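You operate a simulated robot arm through the tools that you are given. There is no shell and no other tool. Be economical: measure what you need, move in short steps, check, and stop when the job is done.

You run a simulated two-armed robot. Do the job below in one go: nothing can be reset, and whatever is moved stays where it is left.

Task
Steady the tall mould and draw the steel rod out, then sponge the top of the mould clean.
Fine: rod into the tin pot; leave the mould where it stands; wet the yellow sponge on the pad and put it back. What is to be rubbed or washed off counts as gone when no trace of it is left.

It is judged by the outcome, as a careful person would: the job done as asked, and still so three seconds after it is handed in. It fails if anything else is knocked over, pushed out of place, dropped, spilled or broken.

Robot
Two 7-joint arms with fingered hands on one trunk, on a base that drives. Base frame: it is fixed to the floor where the robot stands at the start and does not move with it; the origin is under the middle of the robot, x ahead of it, y to its left, z up; the surface under the hand at the start is at about z = 0.76. Readings come in m, degrees, newtons and seconds.
The left shoulder is at the start at [0.034, 0.182, 1.309], the right one opposite. With the tool pointing down near the work surface each hand reaches from about 0.1 to 0.72 m from the robot's upright axis, wherever it stands, measured 20 degrees to its own side. Places, roughly: brush pot [0.7, 0.6, 0.8]; core mould [0.5, -0.1, 0.8]; sponge pad [0.4, 0.6, 0.8]; steel rod (2x2x17 cm) [0.5, -0.1, 0.9]; tall mould (7x7x10 cm) [0.5, -0.1, 0.8]. Payload 3.8 kg a hand.
The TCP of each hand is the grasp point between the finger pads, 0.03 m short of the fingertips. In the tool frame z runs along the fingers and y along their closing line. Largest opening 0.104 m; the body of the gripper starts 0.035 m behind the TCP. The gripper is a hand of 4 fingers: y runs from the thumb to the fingers, the wrist lies at [-0.017, -0.104, -0.178] in the tool frame, and closing takes about 1.5 s.
Orientation is told as [roll, pitch, yaw] about the base's x, y, z axes, in that order, counted from this pose: with the fingers straight down and the wrist toward the robot, the tool's x, y and z point along [0, 1, 0], [1, 0, 0] and [0, 0, -1] of the base frame.

Tools
- The arms move only by the tool jog_arm. It takes "left_commands", "right_commands" or both (then of equal length, played together; a hand with none holds still); each is a list of rows, each a list of 6 numbers: the shift along the base's x, y, z in m, then the turn, a rotation vector about the base's x, y, z in degrees. In form: [[tx, ty, tz, ax, ay, az], ...]. A call has 1 to 20 rows; each row is the pose to reach, as a shift and turn from the pose commanded when the call began. "left_hand" and "right_hand" are, for a hand that has rows, the opening in per cent of the stroke, from 0 (shut) to 100 (fully open), set as the call begins (left out, the last holds). Each row takes 0.2 s and may step no farther than 0.05 m and 8.6 degrees from the row before; otherwise, or with a gripper value out of range, the whole call is refused. Where a pose cannot be reached the arm comes as near as it can. A force on the tool above 40 N (or 10 N above the force at the start of the call, whichever is more), or a blocked arm, ends the call early, and 0.2 s more pass. The fingers move at their own pace (about 0.072 m/s each) and stop on an object; they squeeze with about 22 N. The grip force told is the motor's: it shows also when the fingers shut on nothing. Time passes only in rows, and 0.2 s behind the last, so rows that repeat a pose let the fingers close. The reply holds the time, the measured pose of the TCP, the force on the tool along the base axes, the opening and the grip force, in the units named above and with some noise, with the torque about the TCP (base axes, N m) and any sound that the robot's microphone picked up, and new pictures: "show" is both (left out), scene, wrist or none (wrist: the cameras of the hands that moved).
- Cameras (640 x 400 px; columns grow to the right, rows downward): "scene" is now at [0.1116, 0.0174, 1.4807]; the picture's right is [0.21, -0.98, 0.00], its down [-0.63, -0.13, -0.77] and it looks along [0.75, 0.16, -0.64] (base axes); focal length 270 px, centre (320, 200). "left" rides on the left gripper at [-0.066, -0.09, -0.126] in its tool frame; the picture's right is [-0.78, -0.30, 0.56], its down [0.57, -0.70, 0.43] and it looks along [0.26, 0.65, 0.71] (tool axes); focal length 275 px, centre (320, 200). "right" rides on the right gripper at [0.066, -0.09, -0.126] in its tool frame; the picture's right is [-0.78, 0.30, -0.56], its down [-0.57, -0.70, 0.42] and it looks along [-0.26, 0.65, 0.71] (tool axes); focal length 275 px, centre (320, 200). There is no depth. A picture from a camera that has moved, and an enlarged one, comes with that camera's place and axes in the base frame and with its lens.
- lift_body(by): slides the trunk up (or, below 0, down) by that many m; the arms and the scene camera ride with it, the base frame stays. It gives what a move gives, with no picture.
- drive_base(legs): drives the robot by 1 to 6 legs, each [ahead, left, turn to the left] in m, m and degrees, along the robot's own axes; the way and the turn of a leg run together, so that a leg with both is an arc; at most 1.5 m and 180 degrees a leg. The arms and the cameras ride along, it lands a little off, and it stops where it bumps. It gives what a move gives, and a new picture of the scene camera.
- finger_targets(index, middle, ring, thumb_bend, thumb_turn, hand): sets how far each is bent, from 0 (flat) to 1 (curled in); at 0.3 the hand is open as for a grip, at 0.7 the pads meet at the TCP. One left out holds its place. A second passes; each finger stops where it meets its share of the squeeze, and holds until it gets a number again. A gripper value or a shape takes the hand back. It gives what a move gives, with no picture; readings hold the bend of each and the force on the fingers (four entries, about 0 where the hand has none), thumb and palm. thumb_turn goes from beside the hand (0) to across from the fingers (1), as for a grip.
- hand_shape(shape, hand): the hand has 4 fingers and takes this shape, open, in about a second: jaw (thumb against the fingers, like two jaws); tri (thumb and two fingers); tip (a fingertip pinch); poke (one finger out to press); point (the index stretched); flat (the hand flat); cup (the hand cupped); fist (a fist). The gripper value then closes the fingers along that shape, each until it touches; the sizes above hold for jaw. It gives what a move gives, with no picture.
- aim_head(pan, tilt): turns the head with the scene camera to pan (to the left, within 86 degrees either way) and tilt (down, from -29 to 69), counted from straight ahead of the robot. It gives what a move gives, and a new picture of the scene camera.
- enlarge(camera, box): a new picture of the part [left, top, right, bottom] of that camera's present view, enlarged. It takes no simulated time.
- finish_job(): hands the job in; it is judged then, once.

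Work in short steps. Places have to be worked out from the pictures, the camera data and where the tool is seen: move nearer, look again, correct. Check each grasp and each placing, and mend what went wrong. You have 120 turns and 260 pictures in all, those below and enlarged ones among them. Open the grippers and draw the arms clear of the work before you hand the job in, unless the task says otherwise; then end with one line.

The tools are called after "Request:" by a JSON object that holds its "name" and its "arguments". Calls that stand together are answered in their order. jog_arm: Moves the arms, as the interface text tells. Its arguments: {"type":"object","properties":{"left_commands":{"type":"array","items":{"type":"array","items":{"type":"number"}}},"left_hand":{"type":"number"},"right_commands":{"type":"array","items":{"type":"array","items":{"type":"number"}}},"right_hand":{"type":"number"},"show":{"type":"string","enum":["both","scene","wrist","none"]}},"required":[]} The other tools are called the same way: lift_body (by) slides the trunk up or down; hand_shape (shape, hand) gives the hand a shape; finger_targets (index, middle, ring, thumb_bend, thumb_turn, hand) moves the fingers one by one; drive_base (legs) drives the base; aim_head (pan, tilt) turns the head that bears the scene camera; enlarge (camera, box) takes an enlarged picture of a part of a camera's view; finish_job () hands the job in.

At the start:

```text
clock: 0.0
left_ee_pos: [0.3644, 0.3386, 1.1176]
left_tool_rot: [0.0, 0.2, 0.1]
left_force: [-0.3, -0.1, -0.4]
left_wrist_torque: [0.02, 0.05, 0.05]
left_opening: 0.1035
left_grip_force: 0.0
left_shape: jaw
left_bend: [0.3, 0.3, 0.3, 0.3, 0.97]
left_finger forces: [0.0, 0.0, 0.1, 0.0, 0.0, 0.0]
right_ee_pos: [0.5331, -0.0466, 1.1909]
right_tool_rot: [0.0, 0.1, 0.1]
right_force: [-0.2, -0.6, 0.2]
right_wrist_torque: [-0.03, 0.03, -0.01]
right_opening: 0.1035
right_grip_force: 0.0
right_shape: jaw
right_bend: [0.3, 0.3, 0.3, 0.3, 0.97]
right_finger forces: [0.1, 0.0, 0.1, 0.0, 0.0, 0.0]
trunk travel left (down, up): [-0.46, 0.296]
robot x, y, heading: [0.0024, -0.0009, 0.2]
head pan, tilt: [12.0, 40.1]
```

scene: 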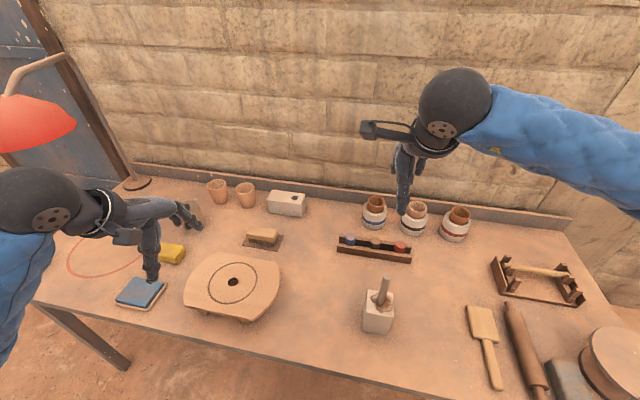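
right: 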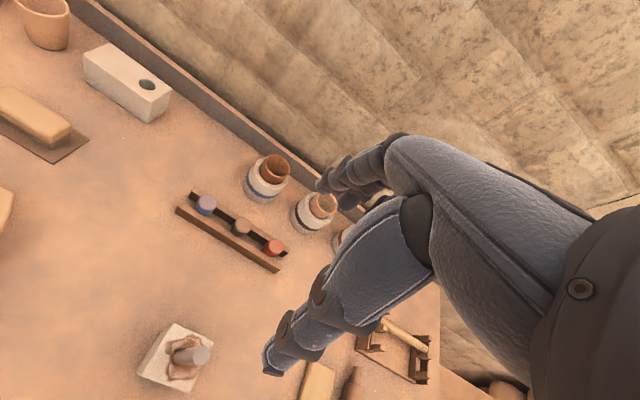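
left: 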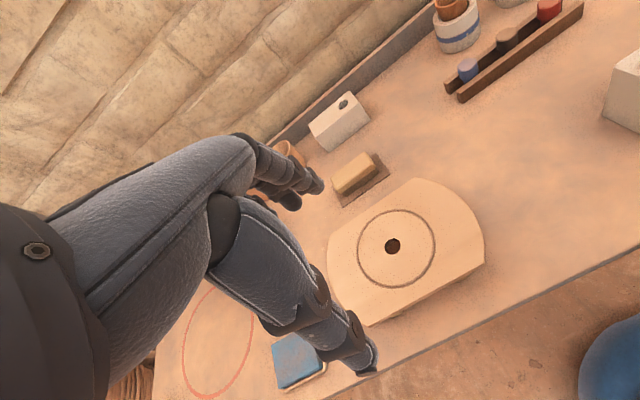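

I start by looking closely at the mould with its rod, and at the left side with the pots, sponge and pad.

Request:
{"name": "enlarge", "arguments": {"camera": "scene", "box": [320, 250, 440, 350]}}

Request:
{"name": "enlarge", "arguments": {"camera": "scene", "box": [60, 150, 320, 320]}}

Request:
{"name": "enlarge", "arguments": {"camera": "right", "box": [110, 290, 240, 400]}}

```text
4.00 times, centred on (380, 300) of scene
camera zoom: at [0.1116, 0.0174, 1.4807], right [0.21, -0.98, 0.0], down [-0.63, -0.13, -0.77], along [0.75, 0.16, -0.64], focal length 1079 px, centre (80, -200)
```

zoom: 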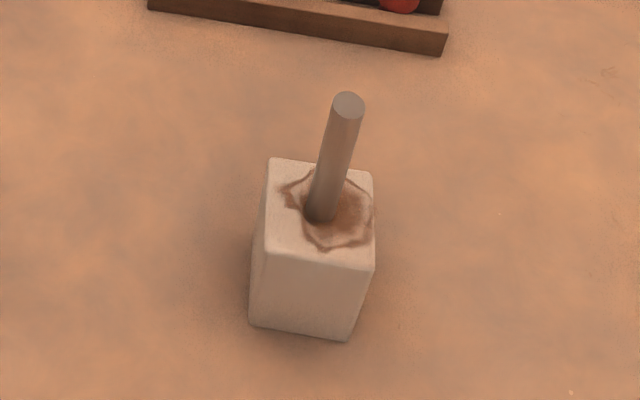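

```text
2.35 times, centred on (190, 235) of scene
camera zoom: at [0.1116, 0.0174, 1.4807], right [0.21, -0.98, 0.0], down [-0.63, -0.13, -0.77], along [0.75, 0.16, -0.64], focal length 635 px, centre (626, 118)
```

zoom: 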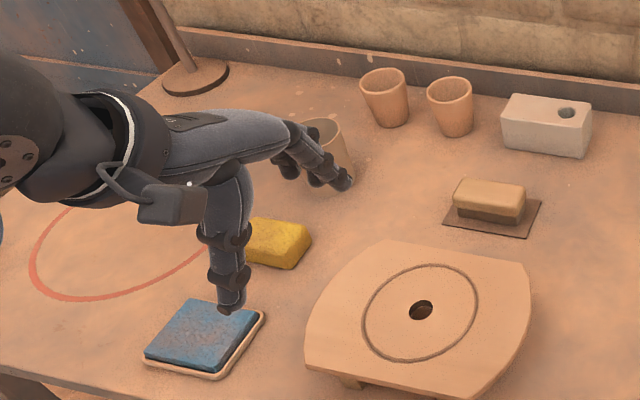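

```text
3.64 times, centred on (175, 345) of right
camera zoom: at [0.4423, 0.0195, 1.3157], right [0.3, -0.78, 0.56], down [-0.7, -0.57, -0.42], along [0.65, -0.26, -0.71], focal length 1001 px, centre (847, -327)
```

zoom: 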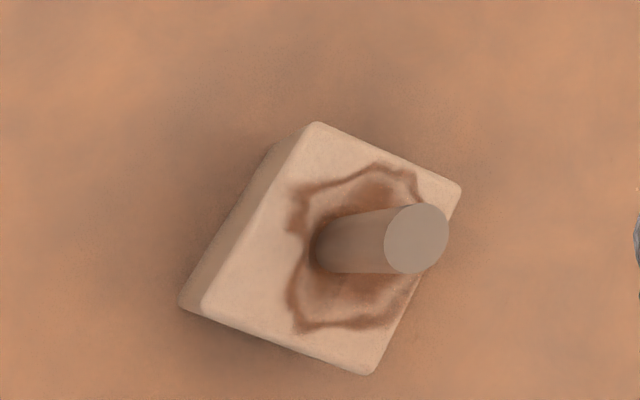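

The rod stands upright at about (0.479, -0.053), its top near z 0.975, in the mould. A pot is hidden behind the left hand, so I draw the left hand back to see it.

Request:
{"name": "jog_arm", "arguments": {"left_commands": [[-0.04, -0.02, 0.02, 0, 0, 0], [-0.08, -0.04, 0.04, 0, 0, 0], [-0.12, -0.06, 0.04, 0, 0, 0], [-0.16, -0.08, 0.04, 0, 0, 0], [-0.16, -0.08, 0.04, 0, 0, 0]], "show": "scene"}}

```text
clock: 1.2
left_ee_pos: [0.3589, 0.3133, 1.2128]
left_tool_rot: [-0.1, 0.2, 0.1]
left_force: [0.3, 0.5, -0.6]
left_wrist_torque: [-0.04, 0.03, -0.02]
left_opening: 0.1037
left_grip_force: 0.0
left_shape: jaw
left_bend: [0.3, 0.3, 0.3, 0.3, 0.97]
left_finger forces: [0.0, 0.1, 0.1, 0.1, 0.0, 0.0]
left hand out of reach, approached as far as the arm can: row 1, 2, 3, 4, 5
right_ee_pos: [0.532, -0.0473, 1.1895]
right_tool_rot: [0.1, -0.1, -0.1]
right_force: [-0.1, 0.8, 0.2]
right_wrist_torque: [0.01, -0.02, -0.01]
right_opening: 0.1037
right_grip_force: 0.0
right_shape: jaw
right_bend: [0.3, 0.3, 0.3, 0.3, 0.97]
right_finger forces: [0.0, 0.0, 0.1, 0.0, 0.1, 0.0]
trunk travel left (down, up): [-0.46, 0.296]
robot x, y, heading: [-0.0007, -0.0017, 0.0]
head pan, tilt: [12.0, 40.1]
camera scene: at [0.1111, 0.0182, 1.4807], right [0.21, -0.98, 0.0], down [-0.63, -0.13, -0.77], along [0.75, 0.16, -0.64], focal length 270 px, centre (320, 200)
```

scene: 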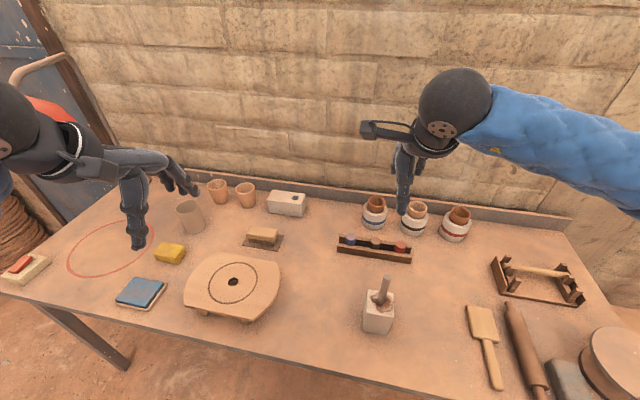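

Now the grey pot is in sight. I turn the head left to see the pot, sponge and pad better.

Request:
{"name": "aim_head", "arguments": {"pan": 38, "tilt": 42}}

Request:
{"name": "enlarge", "arguments": {"camera": "scene", "box": [200, 140, 440, 290]}}

```text
clock: 2.1
left_ee_pos: [0.3606, 0.3123, 1.2135]
left_tool_rot: [0.0, 0.1, -0.1]
left_force: [0.4, 1.0, 0.0]
left_wrist_torque: [-0.01, -0.01, 0.0]
left_opening: 0.1039
left_grip_force: 0.0
left_shape: jaw
left_bend: [0.3, 0.3, 0.3, 0.3, 0.97]
left_finger forces: [0.0, 0.0, 0.0, 0.0, 0.0, 0.1]
right_ee_pos: [0.5329, -0.0488, 1.1909]
right_tool_rot: [0.0, 0.0, 0.1]
right_force: [0.0, 0.2, -0.4]
right_wrist_torque: [-0.01, -0.01, 0.01]
right_opening: 0.1039
right_grip_force: 0.0
right_shape: jaw
right_bend: [0.3, 0.3, 0.3, 0.3, 0.97]
right_finger forces: [0.1, 0.0, 0.0, 0.1, 0.1, 0.1]
trunk travel left (down, up): [-0.46, 0.296]
robot x, y, heading: [-0.002, -0.0003, -0.2]
head pan, tilt: [38.0, 42.0]
camera scene: at [0.0943, 0.0513, 1.4778], right [0.61, -0.79, 0.0], down [-0.53, -0.41, -0.74], along [0.59, 0.46, -0.67], focal length 270 px, centre (320, 200)
```

scene: 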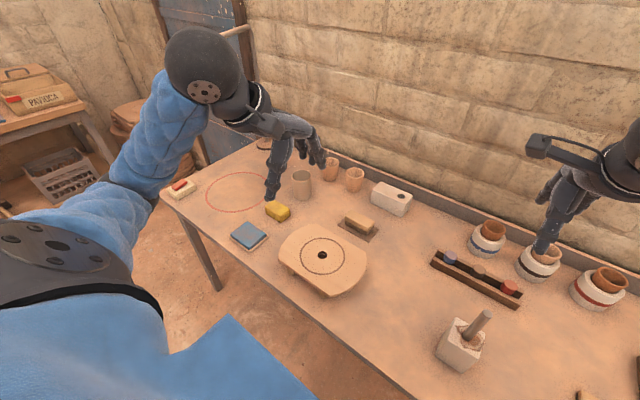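

```text
2.67 times, centred on (320, 215) of scene
camera zoom: at [0.0943, 0.0513, 1.4778], right [0.61, -0.79, 0.0], down [-0.53, -0.41, -0.74], along [0.59, 0.46, -0.67], focal length 719 px, centre (320, 160)
```

zoom: 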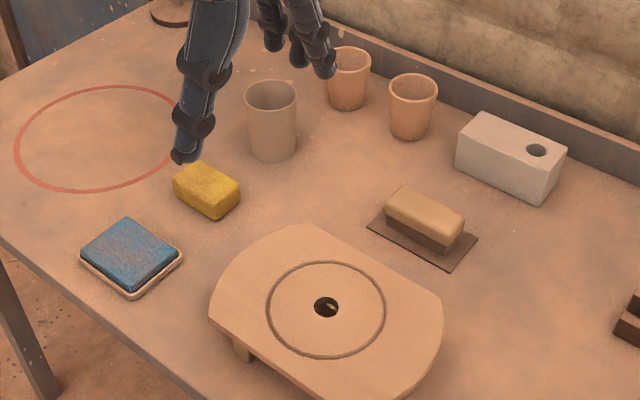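

Estimates: mould centre (0.479, -0.052), top z 0.863; pot (0.69, 0.605), rim z 0.875; sponge (0.566, 0.618); pad (0.427, 0.616). I bring the right hand, tilted 60° with its fingers pointing left and down, to stand off to the right of the mould, and turn the head back.

Request:
{"name": "jog_arm", "arguments": {"right_commands": [[-0.007, -0.026, -0.033, 7.5, 0, 0], [-0.014, -0.051, -0.066, 15, 0, 0], [-0.02, -0.077, -0.099, 22.5, 0, 0], [-0.027, -0.102, -0.132, 30, 0, 0], [-0.034, -0.128, -0.166, 37.5, 0, 0], [-0.04, -0.154, -0.199, 45, 0, 0], [-0.047, -0.179, -0.232, 52.5, 0, 0], [-0.054, -0.205, -0.265, 60, 0, 0], [-0.054, -0.205, -0.265, 60, 0, 0], [-0.054, -0.205, -0.265, 60, 0, 0]], "right_hand": 100, "show": "wrist"}}

Request:
{"name": "aim_head", "arguments": {"pan": -5, "tilt": 52}}

```text
clock: 4.3
left_ee_pos: [0.3603, 0.3131, 1.2125]
left_tool_rot: [0.0, 0.1, -0.1]
left_force: [0.5, -0.2, -0.7]
left_wrist_torque: [0.02, 0.0, 0.0]
left_opening: 0.1037
left_grip_force: 0.1
left_shape: jaw
left_bend: [0.3, 0.3, 0.3, 0.3, 0.97]
left_finger forces: [0.0, 0.0, 0.0, 0.1, 0.0, 0.1]
right_ee_pos: [0.4822, -0.242, 0.9419]
right_tool_rot: [56.2, -0.1, -0.1]
right_force: [0.2, 0.4, 0.6]
right_wrist_torque: [-0.02, 0.02, 0.02]
right_opening: 0.104
right_grip_force: 0.1
right_shape: jaw
right_bend: [0.3, 0.3, 0.3, 0.3, 0.97]
right_finger forces: [0.0, 0.0, 0.0, 0.0, 0.1, 0.1]
right hand out of reach, approached as far as the arm can: row 8, 9, 10
trunk travel left (down, up): [-0.46, 0.296]
robot x, y, heading: [-0.0001, -0.0009, 0.1]
head pan, tilt: [38.0, 42.0]
camera right: at [0.3922, -0.31, 1.0656], right [0.3, -0.89, -0.34], down [-0.7, 0.03, -0.71], along [0.65, 0.45, -0.62], focal length 275 px, centre (320, 200)
```

right: 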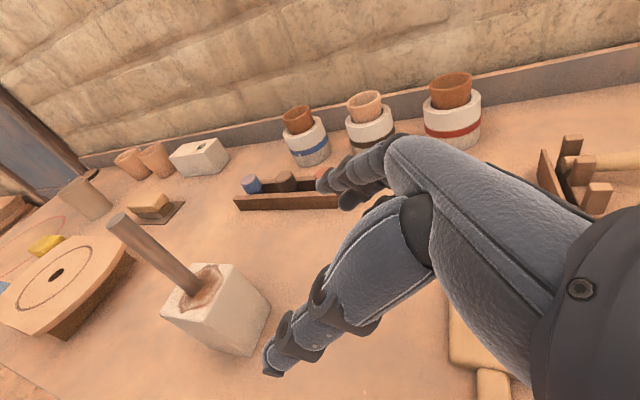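

```text
clock: 5.4
left_ee_pos: [0.3609, 0.3128, 1.2131]
left_tool_rot: [0.0, 0.1, 0.0]
left_force: [-0.3, 0.1, 0.2]
left_wrist_torque: [-0.01, -0.02, 0.0]
left_opening: 0.1037
left_grip_force: 0.1
left_shape: jaw
left_bend: [0.3, 0.3, 0.3, 0.3, 0.97]
left_finger forces: [0.1, 0.1, 0.1, 0.0, 0.0, 0.0]
right_ee_pos: [0.4828, -0.2442, 0.9411]
right_tool_rot: [56.2, 0.0, 0.0]
right_force: [0.0, 0.1, 0.8]
right_wrist_torque: [-0.03, 0.01, 0.01]
right_opening: 0.1038
right_grip_force: 0.0
right_shape: jaw
right_bend: [0.3, 0.3, 0.3, 0.3, 0.97]
right_finger forces: [0.0, 0.0, 0.1, 0.1, 0.0, 0.0]
trunk travel left (down, up): [-0.46, 0.296]
robot x, y, heading: [-0.0018, -0.0019, 0.1]
head pan, tilt: [-5.0, 52.0]
camera scene: at [0.1033, -0.0069, 1.464], right [-0.09, -1.0, 0.0], down [-0.79, 0.07, -0.62], along [0.61, -0.05, -0.79], focal length 270 px, centre (320, 200)
```

scene: 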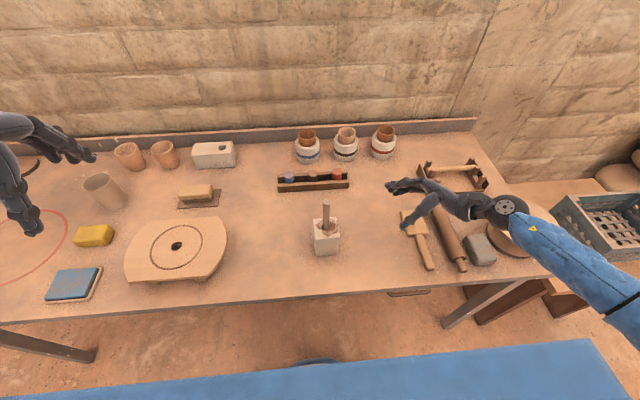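

The wrist tops out near 56°, which is good enough. I go halfway toward the mould and check the alignment.

Request:
{"name": "jog_arm", "arguments": {"right_commands": [[-0.001, 0.03, -0.022, 0, 0, 0], [-0.002, 0.06, -0.044, 0, 0, 0], [-0.003, 0.09, -0.066, 0, 0, 0], [-0.003, 0.09, -0.066, 0, 0, 0]]}}

Request:
{"name": "enlarge", "arguments": {"camera": "scene", "box": [260, 150, 480, 290]}}

```text
clock: 6.4
left_ee_pos: [0.3594, 0.3126, 1.2139]
left_tool_rot: [0.0, 0.1, 0.0]
left_force: [0.8, -0.7, 0.0]
left_wrist_torque: [0.05, -0.01, 0.04]
left_opening: 0.1038
left_grip_force: 0.0
left_shape: jaw
left_bend: [0.3, 0.3, 0.3, 0.3, 0.97]
left_finger forces: [0.1, 0.0, 0.0, 0.0, 0.1, 0.0]
right_ee_pos: [0.4795, -0.154, 0.8761]
right_tool_rot: [56.1, 0.0, 0.0]
right_force: [-1.0, -0.2, -0.1]
right_wrist_torque: [0.0, -0.04, 0.0]
right_opening: 0.1039
right_grip_force: 0.0
right_shape: jaw
right_bend: [0.3, 0.3, 0.3, 0.3, 0.97]
right_finger forces: [0.0, 0.0, 0.0, 0.0, 0.1, 0.1]
trunk travel left (down, up): [-0.46, 0.296]
robot x, y, heading: [0.002, -0.0004, 0.0]
head pan, tilt: [-5.0, 52.0]
camera scene: at [0.103, -0.0074, 1.464], right [-0.09, -1.0, 0.0], down [-0.79, 0.07, -0.62], along [0.61, -0.05, -0.79], focal length 270 px, centre (320, 200)
camera right: at [0.3891, -0.2212, 0.9999], right [0.3, -0.89, -0.34], down [-0.7, 0.04, -0.71], along [0.65, 0.45, -0.62], focal length 275 px, centre (320, 200)
```

scene: 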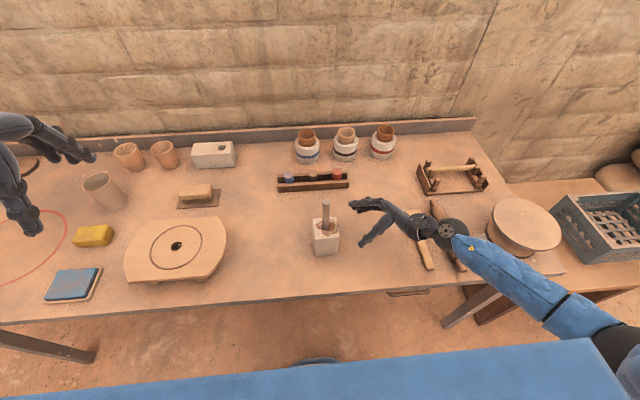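
right: 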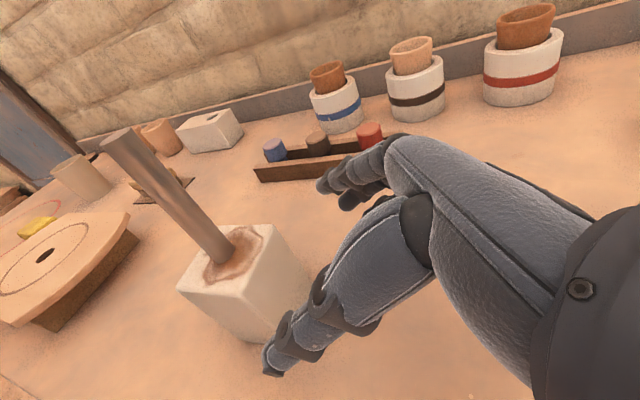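

```text
2.86 times, centred on (370, 220) of scene
camera zoom: at [0.103, -0.0074, 1.464], right [-0.09, -1.0, 0.0], down [-0.79, 0.07, -0.62], along [0.61, -0.05, -0.79], focal length 771 px, centre (177, 143)
```

zoom: 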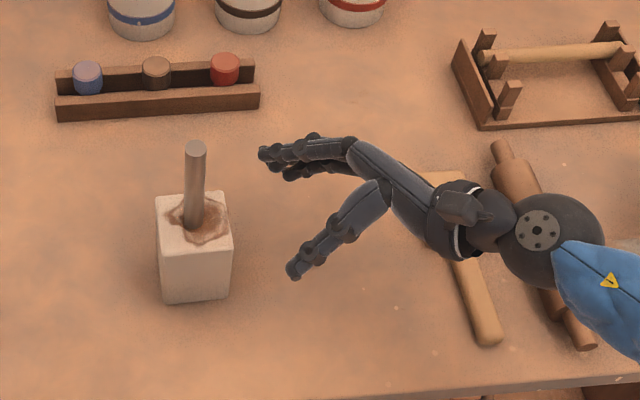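

The hand is lined up, with the mould centre nearer x 0.475. I slide in along the slant to about y -0.084, z 0.836.

Request:
{"name": "jog_arm", "arguments": {"right_commands": [[-0.002, 0.02, -0.012, 0, 0, 0], [-0.004, 0.04, -0.024, 0, 0, 0], [-0.004, 0.055, -0.032, 0, 0, 0], [-0.004, 0.07, -0.04, 0, 0, 0], [-0.004, 0.07, -0.04, 0, 0, 0]]}}

Request:
{"name": "enlarge", "arguments": {"camera": "scene", "box": [260, 170, 420, 270]}}

```text
clock: 7.6
left_ee_pos: [0.359, 0.3133, 1.2132]
left_tool_rot: [0.0, 0.1, 0.0]
left_force: [-0.5, -0.1, -0.1]
left_wrist_torque: [-0.03, 0.0, -0.01]
left_opening: 0.1037
left_grip_force: 0.1
left_shape: jaw
left_bend: [0.3, 0.3, 0.3, 0.3, 0.97]
left_finger forces: [0.0, 0.0, 0.0, 0.1, 0.0, 0.0]
right_ee_pos: [0.4747, -0.0832, 0.8353]
right_tool_rot: [56.2, 0.0, 0.1]
right_force: [-0.3, 0.0, 0.0]
right_wrist_torque: [0.0, 0.01, -0.02]
right_opening: 0.1043
right_grip_force: 0.0
right_shape: jaw
right_bend: [0.3, 0.3, 0.3, 0.3, 0.97]
right_finger forces: [0.0, 0.0, 0.0, 0.0, 0.1, 0.0]
trunk travel left (down, up): [-0.46, 0.296]
robot x, y, heading: [0.001, -0.0003, 0.0]
head pan, tilt: [-5.0, 52.0]
camera scene: at [0.1031, -0.0071, 1.464], right [-0.09, -1.0, 0.0], down [-0.79, 0.07, -0.62], along [0.61, -0.05, -0.79], focal length 270 px, centre (320, 200)
camera right: at [0.3842, -0.15, 0.9595], right [0.3, -0.89, -0.34], down [-0.7, 0.03, -0.71], along [0.65, 0.45, -0.62], focal length 275 px, centre (320, 200)
```

scene: 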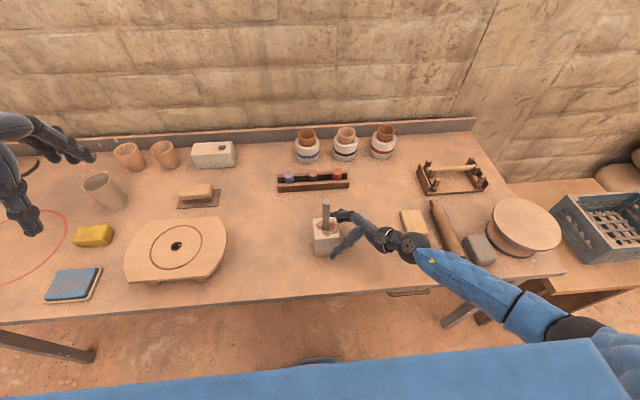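
right: 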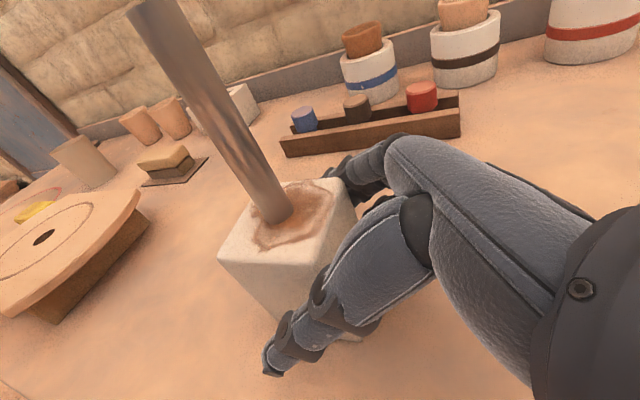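

```text
4.00 times, centred on (340, 220) of scene
camera zoom: at [0.1031, -0.0071, 1.464], right [-0.09, -1.0, 0.0], down [-0.79, 0.07, -0.62], along [0.61, -0.05, -0.79], focal length 1079 px, centre (240, 120)
```

zoom: 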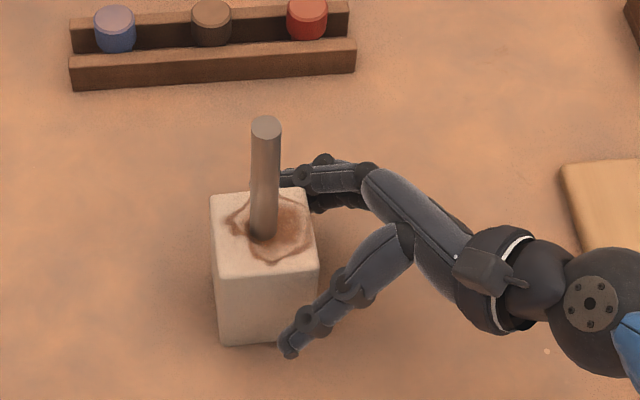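

The hand straddles the mould well. I go 1 cm further in and close.

Request:
{"name": "jog_arm", "arguments": {"right_commands": [[0, 0.012, -0.006, 0, 0, 0], [0, 0.012, -0.006, 0, 0, 0]], "show": "none"}}

Request:
{"name": "jog_arm", "arguments": {"right_commands": [[0, 0, 0, 0, 0, 0], [0, 0, 0, 0, 0, 0], [0, 0, 0, 0, 0, 0], [0, 0, 0, 0, 0, 0], [0, 0, 0, 0, 0, 0], [0, 0, 0, 0, 0, 0], [0, 0, 0, 0, 0, 0]], "right_hand": 40}}

Request:
{"name": "enlarge", "arguments": {"camera": "scene", "box": [260, 170, 420, 270]}}

```text
clock: 8.2
left_ee_pos: [0.3592, 0.3131, 1.2128]
left_tool_rot: [0.0, 0.1, 0.0]
left_force: [0.5, 0.7, 0.3]
left_wrist_torque: [-0.01, 0.02, -0.02]
left_opening: 0.1035
left_grip_force: 0.1
left_shape: jaw
left_bend: [0.3, 0.3, 0.3, 0.3, 0.97]
left_finger forces: [0.0, 0.0, 0.1, 0.0, 0.0, 0.0]
right_ee_pos: [0.4749, -0.0697, 0.8293]
right_tool_rot: [56.2, -0.1, 0.0]
right_force: [-0.3, 0.0, -0.2]
right_wrist_torque: [0.01, 0.01, 0.0]
right_opening: 0.1038
right_grip_force: 0.0
right_shape: jaw
right_bend: [0.3, 0.3, 0.3, 0.3, 0.97]
right_finger forces: [0.0, 0.1, 0.1, 0.0, 0.0, 0.0]
trunk travel left (down, up): [-0.46, 0.296]
robot x, y, heading: [-0.0016, -0.0011, 0.4]
head pan, tilt: [-5.0, 52.0]
```

```text
clock: 9.8
left_ee_pos: [0.3594, 0.3134, 1.2143]
left_tool_rot: [0.0, 0.1, 0.0]
left_force: [-0.5, -0.6, 0.1]
left_wrist_torque: [0.01, 0.02, 0.0]
left_opening: 0.1038
left_grip_force: 0.0
left_shape: jaw
left_bend: [0.3, 0.3, 0.3, 0.3, 0.97]
left_finger forces: [0.1, 0.1, 0.0, 0.0, 0.0, 0.0]
right_ee_pos: [0.4767, -0.0695, 0.8293]
right_tool_rot: [56.2, 0.1, 0.0]
right_force: [-0.7, 1.3, -1.4]
right_wrist_torque: [-0.05, -0.05, 0.0]
right_opening: 0.0572
right_grip_force: 22.3
right_shape: jaw
right_bend: [0.73, 0.41, 0.36, 0.67, 0.99]
right_finger forces: [11.5, 6.3, 2.7, 0.1, 19.4, 0.1]
trunk travel left (down, up): [-0.46, 0.296]
robot x, y, heading: [0.0008, 0.0003, -0.0]
head pan, tilt: [-5.0, 52.0]
camera scene: at [0.1032, -0.0066, 1.4639], right [-0.09, -1.0, 0.0], down [-0.79, 0.07, -0.62], along [0.61, -0.05, -0.79], focal length 270 px, centre (320, 200)
camera right: at [0.3847, -0.1372, 0.9535], right [0.3, -0.89, -0.34], down [-0.7, 0.03, -0.71], along [0.65, 0.45, -0.62], focal length 275 px, centre (320, 200)
```

scene: 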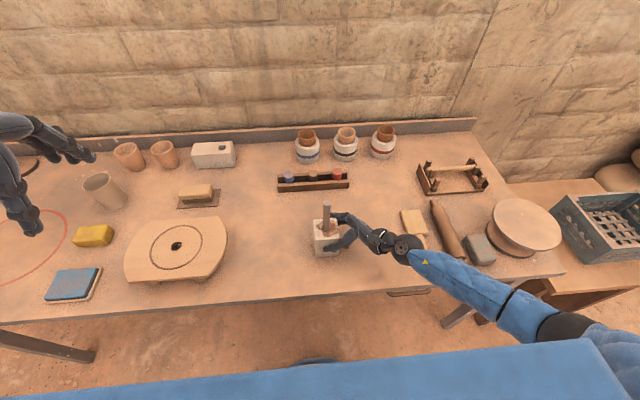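
right: 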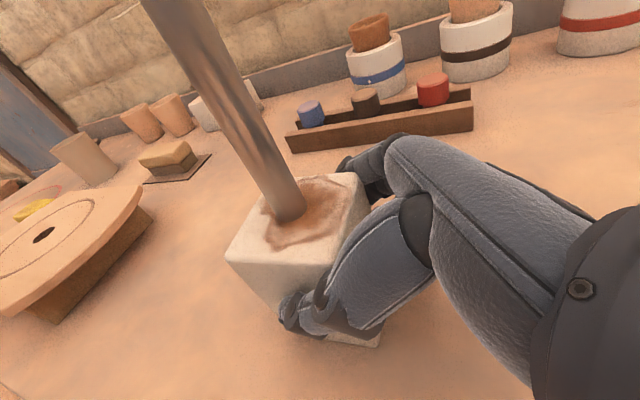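

```text
4.00 times, centred on (340, 220) of scene
camera zoom: at [0.1032, -0.0066, 1.4639], right [-0.09, -1.0, 0.0], down [-0.79, 0.07, -0.62], along [0.61, -0.05, -0.79], focal length 1079 px, centre (240, 120)
```

zoom: 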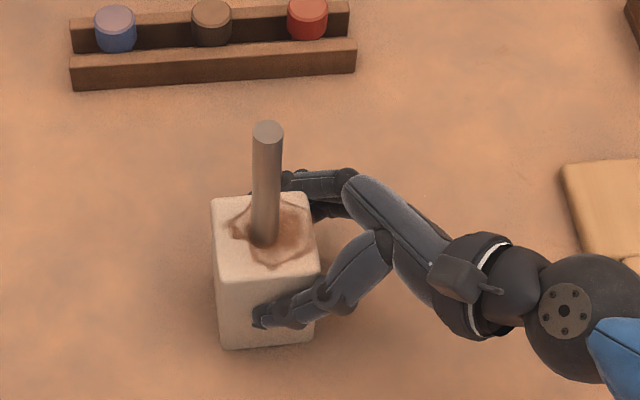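

The mould is gripped (22 N) and barely shifted. Now I bring the left hand above the rod at about (0.470, -0.052).

Request:
{"name": "jog_arm", "arguments": {"left_commands": [[0.011, -0.036, -0.01, 0, 0, 0], [0.022, -0.073, -0.02, 0, 0, 0], [0.033, -0.11, -0.03, 0, 0, 0], [0.044, -0.146, -0.04, 0, 0, 0], [0.055, -0.183, -0.06, 0, 0, 0], [0.066, -0.22, -0.08, 0, 0, 0], [0.077, -0.256, -0.1, 0, 0, 0], [0.088, -0.292, -0.12, 0, 0, 0], [0.1, -0.329, -0.135, 0, 0, 0], [0.111, -0.365, -0.135, 0, 0, 0], [0.111, -0.365, -0.135, 0, 0, 0]], "left_hand": 100}}

Request:
{"name": "enlarge", "arguments": {"camera": "left", "box": [220, 140, 540, 340]}}

```text
clock: 12.2
left_ee_pos: [0.4693, -0.0499, 1.0732]
left_tool_rot: [-0.1, 0.0, 0.0]
left_force: [0.5, 0.0, -0.3]
left_wrist_torque: [0.01, 0.0, 0.01]
left_opening: 0.1038
left_grip_force: 0.0
left_shape: jaw
left_bend: [0.3, 0.3, 0.3, 0.3, 0.97]
left_finger forces: [0.0, 0.0, 0.2, 0.1, 0.0, 0.0]
right_ee_pos: [0.4746, -0.0694, 0.8289]
right_tool_rot: [56.2, 0.1, 0.0]
right_force: [-1.1, -0.3, 0.1]
right_wrist_torque: [-0.02, -0.03, -0.03]
right_opening: 0.0572
right_grip_force: 22.0
right_shape: jaw
right_bend: [0.74, 0.41, 0.36, 0.67, 0.99]
right_finger forces: [11.9, 6.7, 2.9, 0.0, 19.5, 0.0]
trunk travel left (down, up): [-0.46, 0.296]
robot x, y, heading: [-0.0004, -0.0003, -0.2]
head pan, tilt: [-5.0, 52.0]
camera scene: at [0.1031, -0.0064, 1.464], right [-0.09, -1.0, 0.0], down [-0.79, 0.07, -0.62], along [0.61, -0.05, -0.79], focal length 270 px, centre (320, 200)
camera left: at [0.3791, -0.1155, 1.1981], right [-0.3, -0.78, -0.56], down [-0.7, 0.57, -0.42], along [0.65, 0.26, -0.71], focal length 275 px, centre (320, 200)
```

scene: 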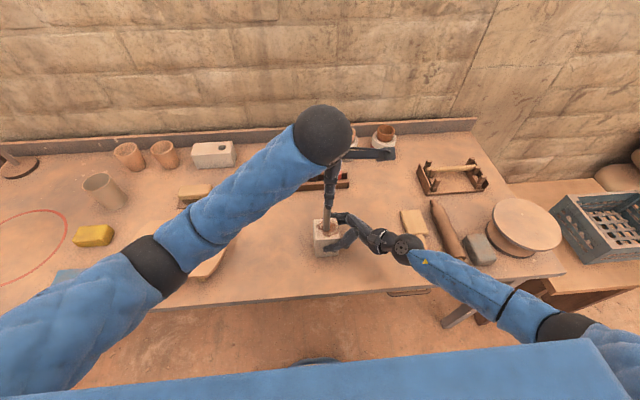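
left: 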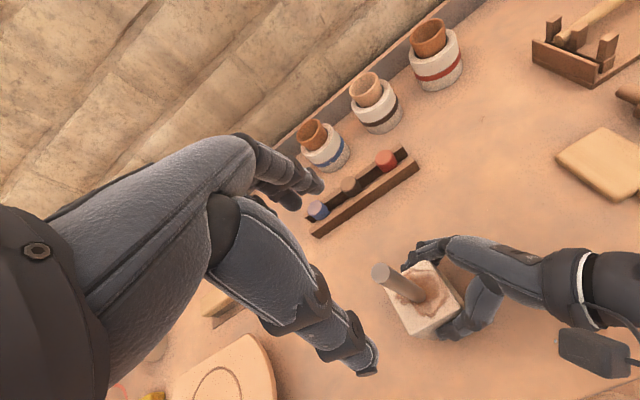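

```text
2.00 times, centred on (380, 240) of left
camera zoom: at [0.3791, -0.1155, 1.1981], right [-0.3, -0.78, -0.56], down [-0.7, 0.57, -0.42], along [0.65, 0.26, -0.71], focal length 551 px, centre (200, 120)
```

zoom: 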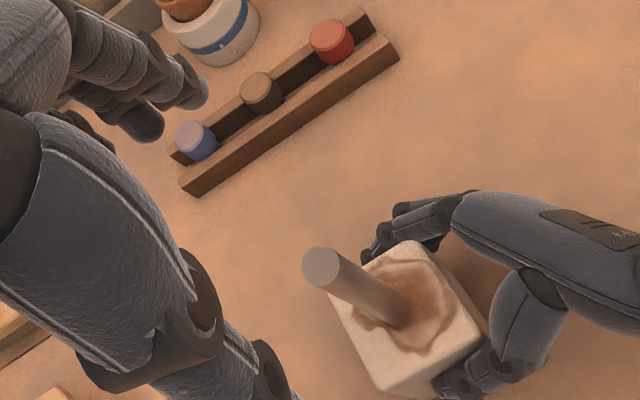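

The rod top reads (0.471, -0.057) from the left camera. I descend around it in two stages.

Request:
{"name": "jog_arm", "arguments": {"left_commands": [[0.002, -0.006, -0.03, 0, 0, 0], [0.002, -0.006, -0.06, 0, 0, 0], [0.002, -0.006, -0.085, 0, 0, 0], [0.002, -0.006, -0.085, 0, 0, 0]], "show": "both"}}

Request:
{"name": "enlarge", "arguments": {"camera": "left", "box": [220, 160, 540, 360]}}

```text
clock: 13.2
left_ee_pos: [0.469, -0.054, 0.9884]
left_tool_rot: [0.1, 0.0, 0.1]
left_force: [0.2, 0.7, -0.7]
left_wrist_torque: [0.01, 0.0, -0.01]
left_opening: 0.1035
left_grip_force: 0.0
left_shape: jaw
left_bend: [0.3, 0.3, 0.3, 0.3, 0.97]
left_finger forces: [0.0, 0.0, 0.0, 0.1, 0.0, 0.0]
right_ee_pos: [0.4745, -0.0712, 0.8295]
right_tool_rot: [56.2, 0.1, 0.0]
right_force: [0.3, 0.6, 0.0]
right_wrist_torque: [-0.04, -0.04, 0.01]
right_opening: 0.0571
right_grip_force: 21.7
right_shape: jaw
right_bend: [0.74, 0.41, 0.36, 0.67, 0.99]
right_finger forces: [11.6, 6.7, 2.8, 0.0, 19.6, 0.0]
trunk travel left (down, up): [-0.46, 0.296]
robot x, y, heading: [-0.0011, 0.0007, 0.2]
head pan, tilt: [-5.0, 52.0]
camera scene: at [0.1033, -0.0069, 1.464], right [-0.09, -1.0, 0.0], down [-0.79, 0.07, -0.62], along [0.61, -0.05, -0.79], focal length 270 px, centre (320, 200)
camera left: at [0.3781, -0.1199, 1.1128], right [-0.3, -0.78, -0.56], down [-0.7, 0.57, -0.42], along [0.65, 0.26, -0.71], focal length 275 px, centre (320, 200)
```

scene: 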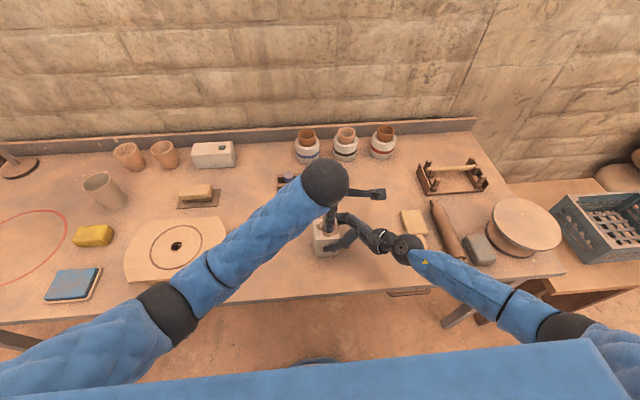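
left: 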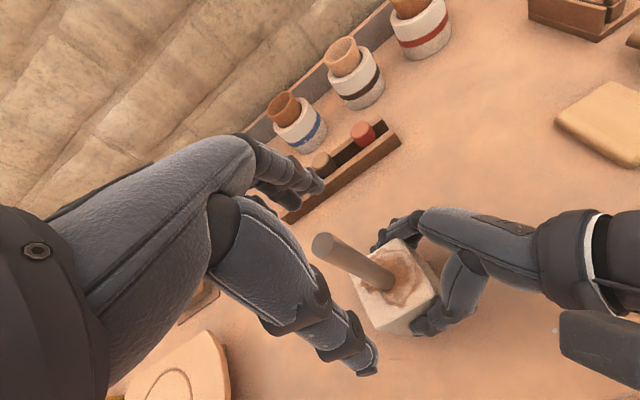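

```text
2.00 times, centred on (380, 260) of left
camera zoom: at [0.3781, -0.1199, 1.1128], right [-0.3, -0.78, -0.56], down [-0.7, 0.57, -0.42], along [0.65, 0.26, -0.71], focal length 551 px, centre (200, 80)
```

zoom: 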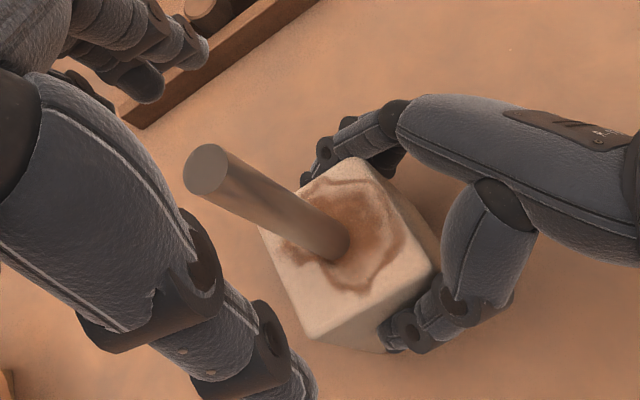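

The rod is within the opening and slightly toward -y. I correct by 5 mm, descend 4 cm and close on it.

Request:
{"name": "jog_arm", "arguments": {"left_commands": [[0.002, -0.005, -0.015, 0, 0, 0], [0.002, -0.005, -0.03, 0, 0, 0], [0.002, -0.005, -0.04, 0, 0, 0], [0.002, -0.005, -0.04, 0, 0, 0]], "show": "none"}}

Request:
{"name": "jog_arm", "arguments": {"left_commands": [[0, 0, 0, 0, 0, 0], [0, 0, 0, 0, 0, 0], [0, 0, 0, 0, 0, 0], [0, 0, 0, 0, 0, 0], [0, 0, 0, 0, 0, 0], [0, 0, 0, 0, 0, 0], [0, 0, 0, 0, 0, 0], [0, 0, 0, 0, 0, 0]], "left_hand": 0, "show": "both"}}

Request:
{"name": "enlarge", "arguments": {"camera": "left", "box": [200, 160, 520, 360]}}

```text
clock: 14.2
left_ee_pos: [0.4727, -0.0579, 0.9465]
left_tool_rot: [-0.1, 0.0, 0.0]
left_force: [0.0, -0.4, 0.0]
left_wrist_torque: [-0.02, 0.01, 0.0]
left_opening: 0.1036
left_grip_force: 0.1
left_shape: jaw
left_bend: [0.3, 0.3, 0.3, 0.3, 0.97]
left_finger forces: [0.1, 0.0, 0.1, 0.0, 0.1, 0.0]
right_ee_pos: [0.4749, -0.0702, 0.8303]
right_tool_rot: [56.2, 0.0, 0.0]
right_force: [0.2, 0.7, 0.3]
right_wrist_torque: [-0.04, 0.0, -0.05]
right_opening: 0.0571
right_grip_force: 22.0
right_shape: jaw
right_bend: [0.74, 0.41, 0.36, 0.67, 0.99]
right_finger forces: [11.6, 6.8, 2.8, 0.0, 19.5, 0.0]
trunk travel left (down, up): [-0.46, 0.296]
robot x, y, heading: [0.001, -0.0021, -0.2]
head pan, tilt: [-5.0, 52.0]
```

```text
clock: 16.0
left_ee_pos: [0.4732, -0.058, 0.9472]
left_tool_rot: [0.0, 0.1, 0.0]
left_force: [0.0, -1.2, -0.2]
left_wrist_torque: [-0.01, -0.05, 0.0]
left_opening: 0.0087
left_grip_force: 21.8
left_shape: jaw
left_bend: [0.71, 0.64, 0.7, 0.73, 1.0]
left_finger forces: [10.9, 7.6, 0.0, 0.0, 17.2, 0.0]
right_ee_pos: [0.4738, -0.0708, 0.8293]
right_tool_rot: [56.2, -0.1, 0.0]
right_force: [-0.4, 0.1, 0.5]
right_wrist_torque: [-0.06, -0.04, -0.02]
right_opening: 0.057
right_grip_force: 21.7
right_shape: jaw
right_bend: [0.74, 0.41, 0.36, 0.67, 0.99]
right_finger forces: [11.6, 6.7, 2.8, 0.0, 19.6, 0.1]
trunk travel left (down, up): [-0.46, 0.296]
robot x, y, heading: [-0.0002, 0.0031, -0.1]
head pan, tilt: [-5.0, 52.0]
camera scene: at [0.1034, -0.007, 1.4639], right [-0.09, -1.0, 0.0], down [-0.79, 0.07, -0.62], along [0.61, -0.05, -0.79], focal length 270 px, centre (320, 200)
camera left: at [0.3825, -0.1243, 1.0717], right [-0.3, -0.78, -0.56], down [-0.7, 0.57, -0.42], along [0.65, 0.26, -0.71], focal length 275 px, centre (320, 200)
```

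scene: 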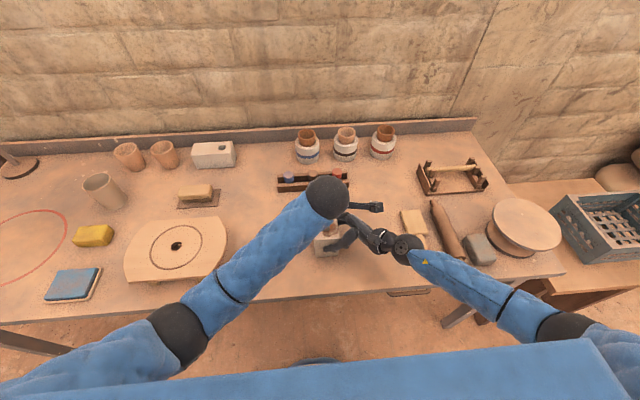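
left: 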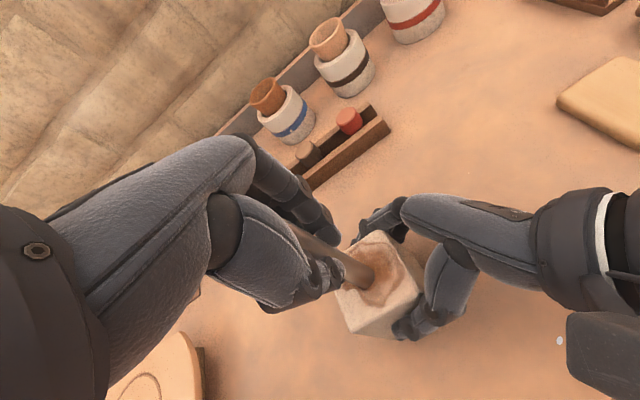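

```text
2.00 times, centred on (360, 260) of left
camera zoom: at [0.3825, -0.1243, 1.0717], right [-0.3, -0.78, -0.56], down [-0.7, 0.57, -0.42], along [0.65, 0.26, -0.71], focal length 551 px, centre (240, 80)
```

zoom: 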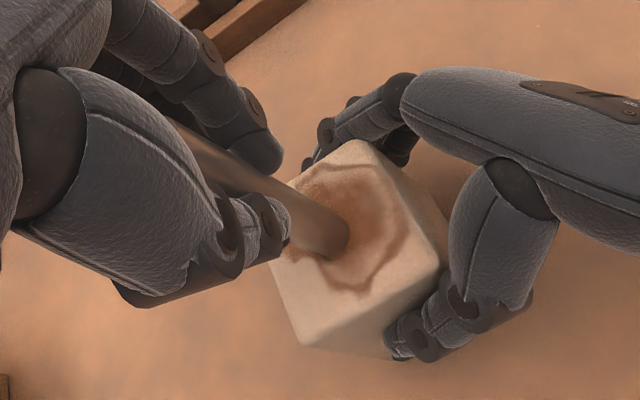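

The rod is gripped (22 N). I pull up slowly and straight, watching the forces.

Request:
{"name": "jog_arm", "arguments": {"left_commands": [[0, 0, 0.006, 0, 0, 0], [0, 0, 0.012, 0, 0, 0], [0, 0, 0.018, 0, 0, 0], [0, 0, 0.024, 0, 0, 0], [0, 0, 0.03, 0, 0, 0]], "show": "wrist"}}

```text
clock: 17.2
left_ee_pos: [0.4756, -0.0596, 0.979]
left_tool_rot: [0.1, 0.0, 0.1]
left_force: [0.8, -0.2, -1.5]
left_wrist_torque: [0.0, 0.01, -0.02]
left_opening: 0.009
left_grip_force: 21.5
left_shape: jaw
left_bend: [0.71, 0.64, 0.7, 0.74, 1.0]
left_finger forces: [10.9, 7.7, 0.0, 0.1, 17.5, 0.0]
right_ee_pos: [0.4753, -0.0701, 0.8289]
right_tool_rot: [56.3, 0.0, 0.1]
right_force: [-0.5, 1.6, -0.1]
right_wrist_torque: [-0.03, -0.1, 0.06]
right_opening: 0.0571
right_grip_force: 22.1
right_shape: jaw
right_bend: [0.74, 0.41, 0.36, 0.67, 0.99]
right_finger forces: [11.5, 6.7, 3.2, 0.1, 20.1, 0.0]
trunk travel left (down, up): [-0.46, 0.296]
robot x, y, heading: [-0.0026, 0.0004, -0.2]
head pan, tilt: [-5.0, 52.0]
camera left: at [0.384, -0.1264, 1.1037], right [-0.3, -0.78, -0.56], down [-0.7, 0.57, -0.42], along [0.65, 0.27, -0.71], focal length 275 px, centre (320, 200)
```

left: 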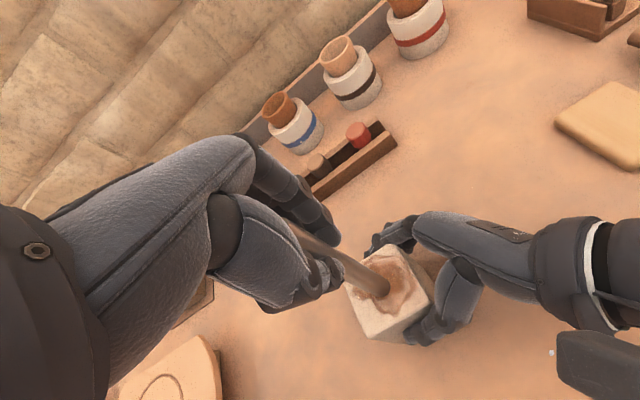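

The rod is coming out with the hand. I carry on up by another 10 cm.

Request:
{"name": "jog_arm", "arguments": {"left_commands": [[0, 0, 0.01, 0, 0, 0], [0, 0, 0.02, 0, 0, 0], [0, 0, 0.03, 0, 0, 0], [0, 0, 0.04, 0, 0, 0], [0, 0, 0.055, 0, 0, 0], [0, 0, 0.08, 0, 0, 0], [0, 0, 0.11, 0, 0, 0]]}}

Request:
{"name": "enlarge", "arguments": {"camera": "right", "box": [60, 20, 460, 380]}}

```text
clock: 19.0
left_ee_pos: [0.4917, -0.0177, 1.0658]
left_tool_rot: [4.7, -0.3, 3.0]
left_force: [0.1, -0.2, -1.4]
left_wrist_torque: [-0.05, 0.01, 0.02]
left_opening: 0.0088
left_grip_force: 21.9
left_shape: jaw
left_bend: [0.71, 0.63, 0.7, 0.74, 1.0]
left_finger forces: [11.2, 8.0, 0.0, 0.1, 17.6, 0.1]
right_ee_pos: [0.4757, -0.0707, 0.8294]
right_tool_rot: [56.2, 0.0, 0.0]
right_force: [-1.3, -0.2, 0.2]
right_wrist_torque: [-0.03, -0.09, 0.0]
right_opening: 0.0573
right_grip_force: 21.8
right_shape: jaw
right_bend: [0.74, 0.41, 0.36, 0.67, 0.99]
right_finger forces: [11.3, 6.8, 3.1, 0.0, 20.1, 0.0]
trunk travel left (down, up): [-0.46, 0.296]
robot x, y, heading: [-0.0044, 0.0009, 0.0]
head pan, tilt: [-5.0, 52.0]
stopped in row 7 (left hand): the arm was blocked; the commanded pose is now the measured one
camera scene: at [0.1033, -0.0068, 1.4639], right [-0.09, -1.0, 0.0], down [-0.79, 0.07, -0.62], along [0.61, -0.05, -0.79], focal length 270 px, centre (320, 200)
camera left: at [0.4053, -0.0992, 1.1843], right [-0.26, -0.74, -0.62], down [-0.73, 0.57, -0.38], along [0.63, 0.36, -0.69], focal length 275 px, centre (320, 200)
```

scene: 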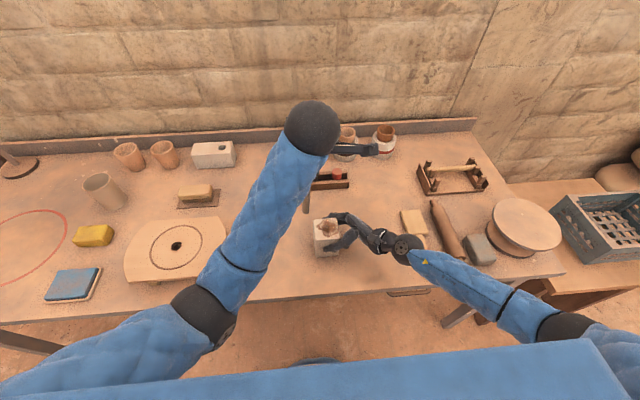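
left: 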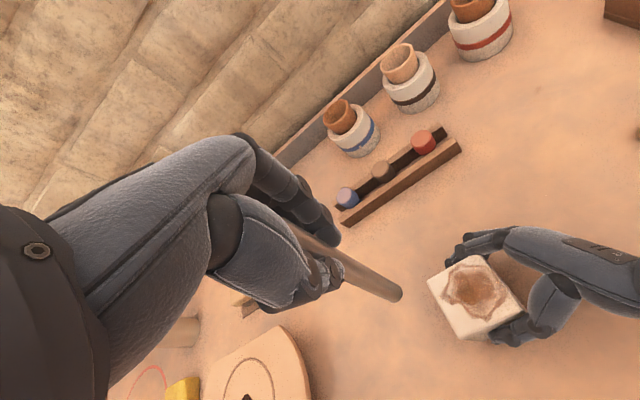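

```text
1.11 times, centred on (260, 200) of right
camera zoom: at [0.3848, -0.1375, 0.9535], right [0.3, -0.89, -0.34], down [-0.7, 0.03, -0.71], along [0.65, 0.45, -0.62], focal length 306 px, centre (387, 200)
```

zoom: 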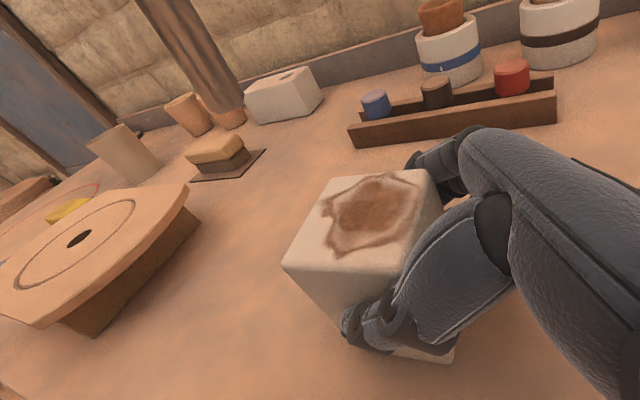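

The rod is fully out and the mould has not moved. I swing the left hand with the rod out left and up, then open the right hand and back it off.

Request:
{"name": "jog_arm", "arguments": {"left_commands": [[-0.01, 0.03, 0.005, 0, 0, 0], [-0.02, 0.065, 0.01, 0, 0, 0], [-0.03, 0.1, 0.02, 0, 0, 0], [-0.04, 0.14, 0.03, -2, 0, -1], [-0.05, 0.18, 0.04, -3, 0, -2], [-0.06, 0.22, 0.05, -4, 0, -3], [-0.07, 0.26, 0.06, -4.7, 0, -3], [-0.07, 0.3, 0.07, -4.7, 0, -3], [-0.07, 0.3, 0.07, -4.7, 0, -3]], "show": "wrist"}}

Request:
{"name": "jog_arm", "arguments": {"right_commands": [[0, 0, 0, 0, 0, 0], [0, 0, 0, 0, 0, 0], [0, 0, 0, 0, 0, 0], [0, 0, 0, 0, 0, 0], [0, 0, 0, 0, 0, 0], [0, 0, 0, 0, 0, 0]], "right_hand": 100, "show": "scene"}}

```text
clock: 20.4
left_ee_pos: [0.4351, 0.2609, 1.1114]
left_tool_rot: [10.0, -0.6, 3.9]
left_force: [-0.1, -0.5, -1.8]
left_wrist_torque: [0.01, 0.02, -0.05]
left_opening: 0.0086
left_grip_force: 21.8
left_shape: jaw
left_bend: [0.71, 0.63, 0.7, 0.74, 1.0]
left_finger forces: [11.6, 8.4, 0.0, 0.0, 17.5, 0.1]
left hand out of reach, approached as far as the arm can: row 7
right_ee_pos: [0.4749, -0.0699, 0.8299]
right_tool_rot: [56.2, 0.0, -0.1]
right_force: [-0.1, 1.8, -0.2]
right_wrist_torque: [-0.03, -0.11, 0.04]
right_opening: 0.057
right_grip_force: 22.0
right_shape: jaw
right_bend: [0.74, 0.41, 0.36, 0.67, 0.99]
right_finger forces: [12.1, 6.8, 3.1, 0.1, 20.1, 0.0]
trunk travel left (down, up): [-0.46, 0.296]
robot x, y, heading: [0.003, -0.0023, 0.1]
head pan, tilt: [-5.0, 52.0]
stopped in row 7 (left hand): the arm was blocked; the commanded pose is now the measured one
camera left: at [0.3505, 0.1684, 1.2214], right [-0.24, -0.69, -0.69], down [-0.74, 0.59, -0.33], along [0.63, 0.43, -0.65], focal length 275 px, centre (320, 200)
```

left: 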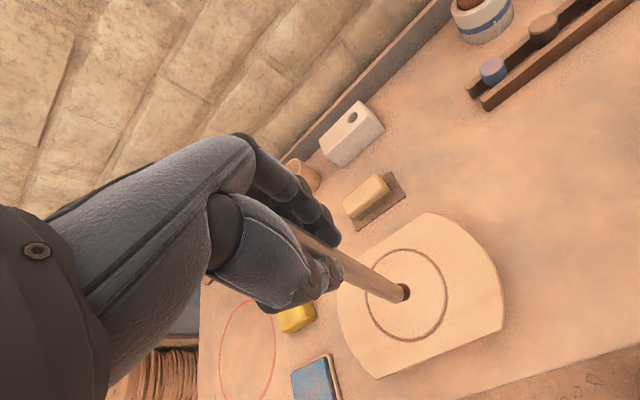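

```text
clock: 21.9
left_ee_pos: [0.4367, 0.262, 1.1104]
left_tool_rot: [9.9, -0.5, 3.8]
left_force: [-0.6, 0.0, -1.5]
left_wrist_torque: [-0.03, 0.03, -0.04]
left_opening: 0.0083
left_grip_force: 22.0
left_shape: jaw
left_bend: [0.71, 0.63, 0.7, 0.74, 1.0]
left_finger forces: [11.5, 8.4, 0.0, 0.0, 17.6, 0.0]
right_ee_pos: [0.4756, -0.07, 0.8289]
right_tool_rot: [56.3, 0.0, 0.0]
right_force: [-0.7, -0.2, 0.3]
right_wrist_torque: [0.02, -0.02, 0.0]
right_opening: 0.1034
right_grip_force: 0.2
right_shape: jaw
right_bend: [0.3, 0.3, 0.3, 0.3, 0.97]
right_finger forces: [0.1, 0.0, 0.0, 0.1, 0.0, 0.1]
trunk travel left (down, up): [-0.46, 0.296]
robot x, y, heading: [0.0038, 0.0065, -0.0]
head pan, tilt: [-5.0, 52.0]
camera scene: at [0.1034, -0.0067, 1.4639], right [-0.09, -1.0, 0.0], down [-0.79, 0.07, -0.62], along [0.61, -0.05, -0.79], focal length 270 px, centre (320, 200)
```

scene: 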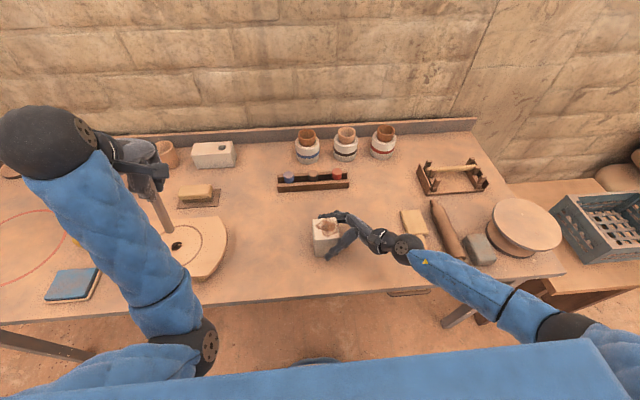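

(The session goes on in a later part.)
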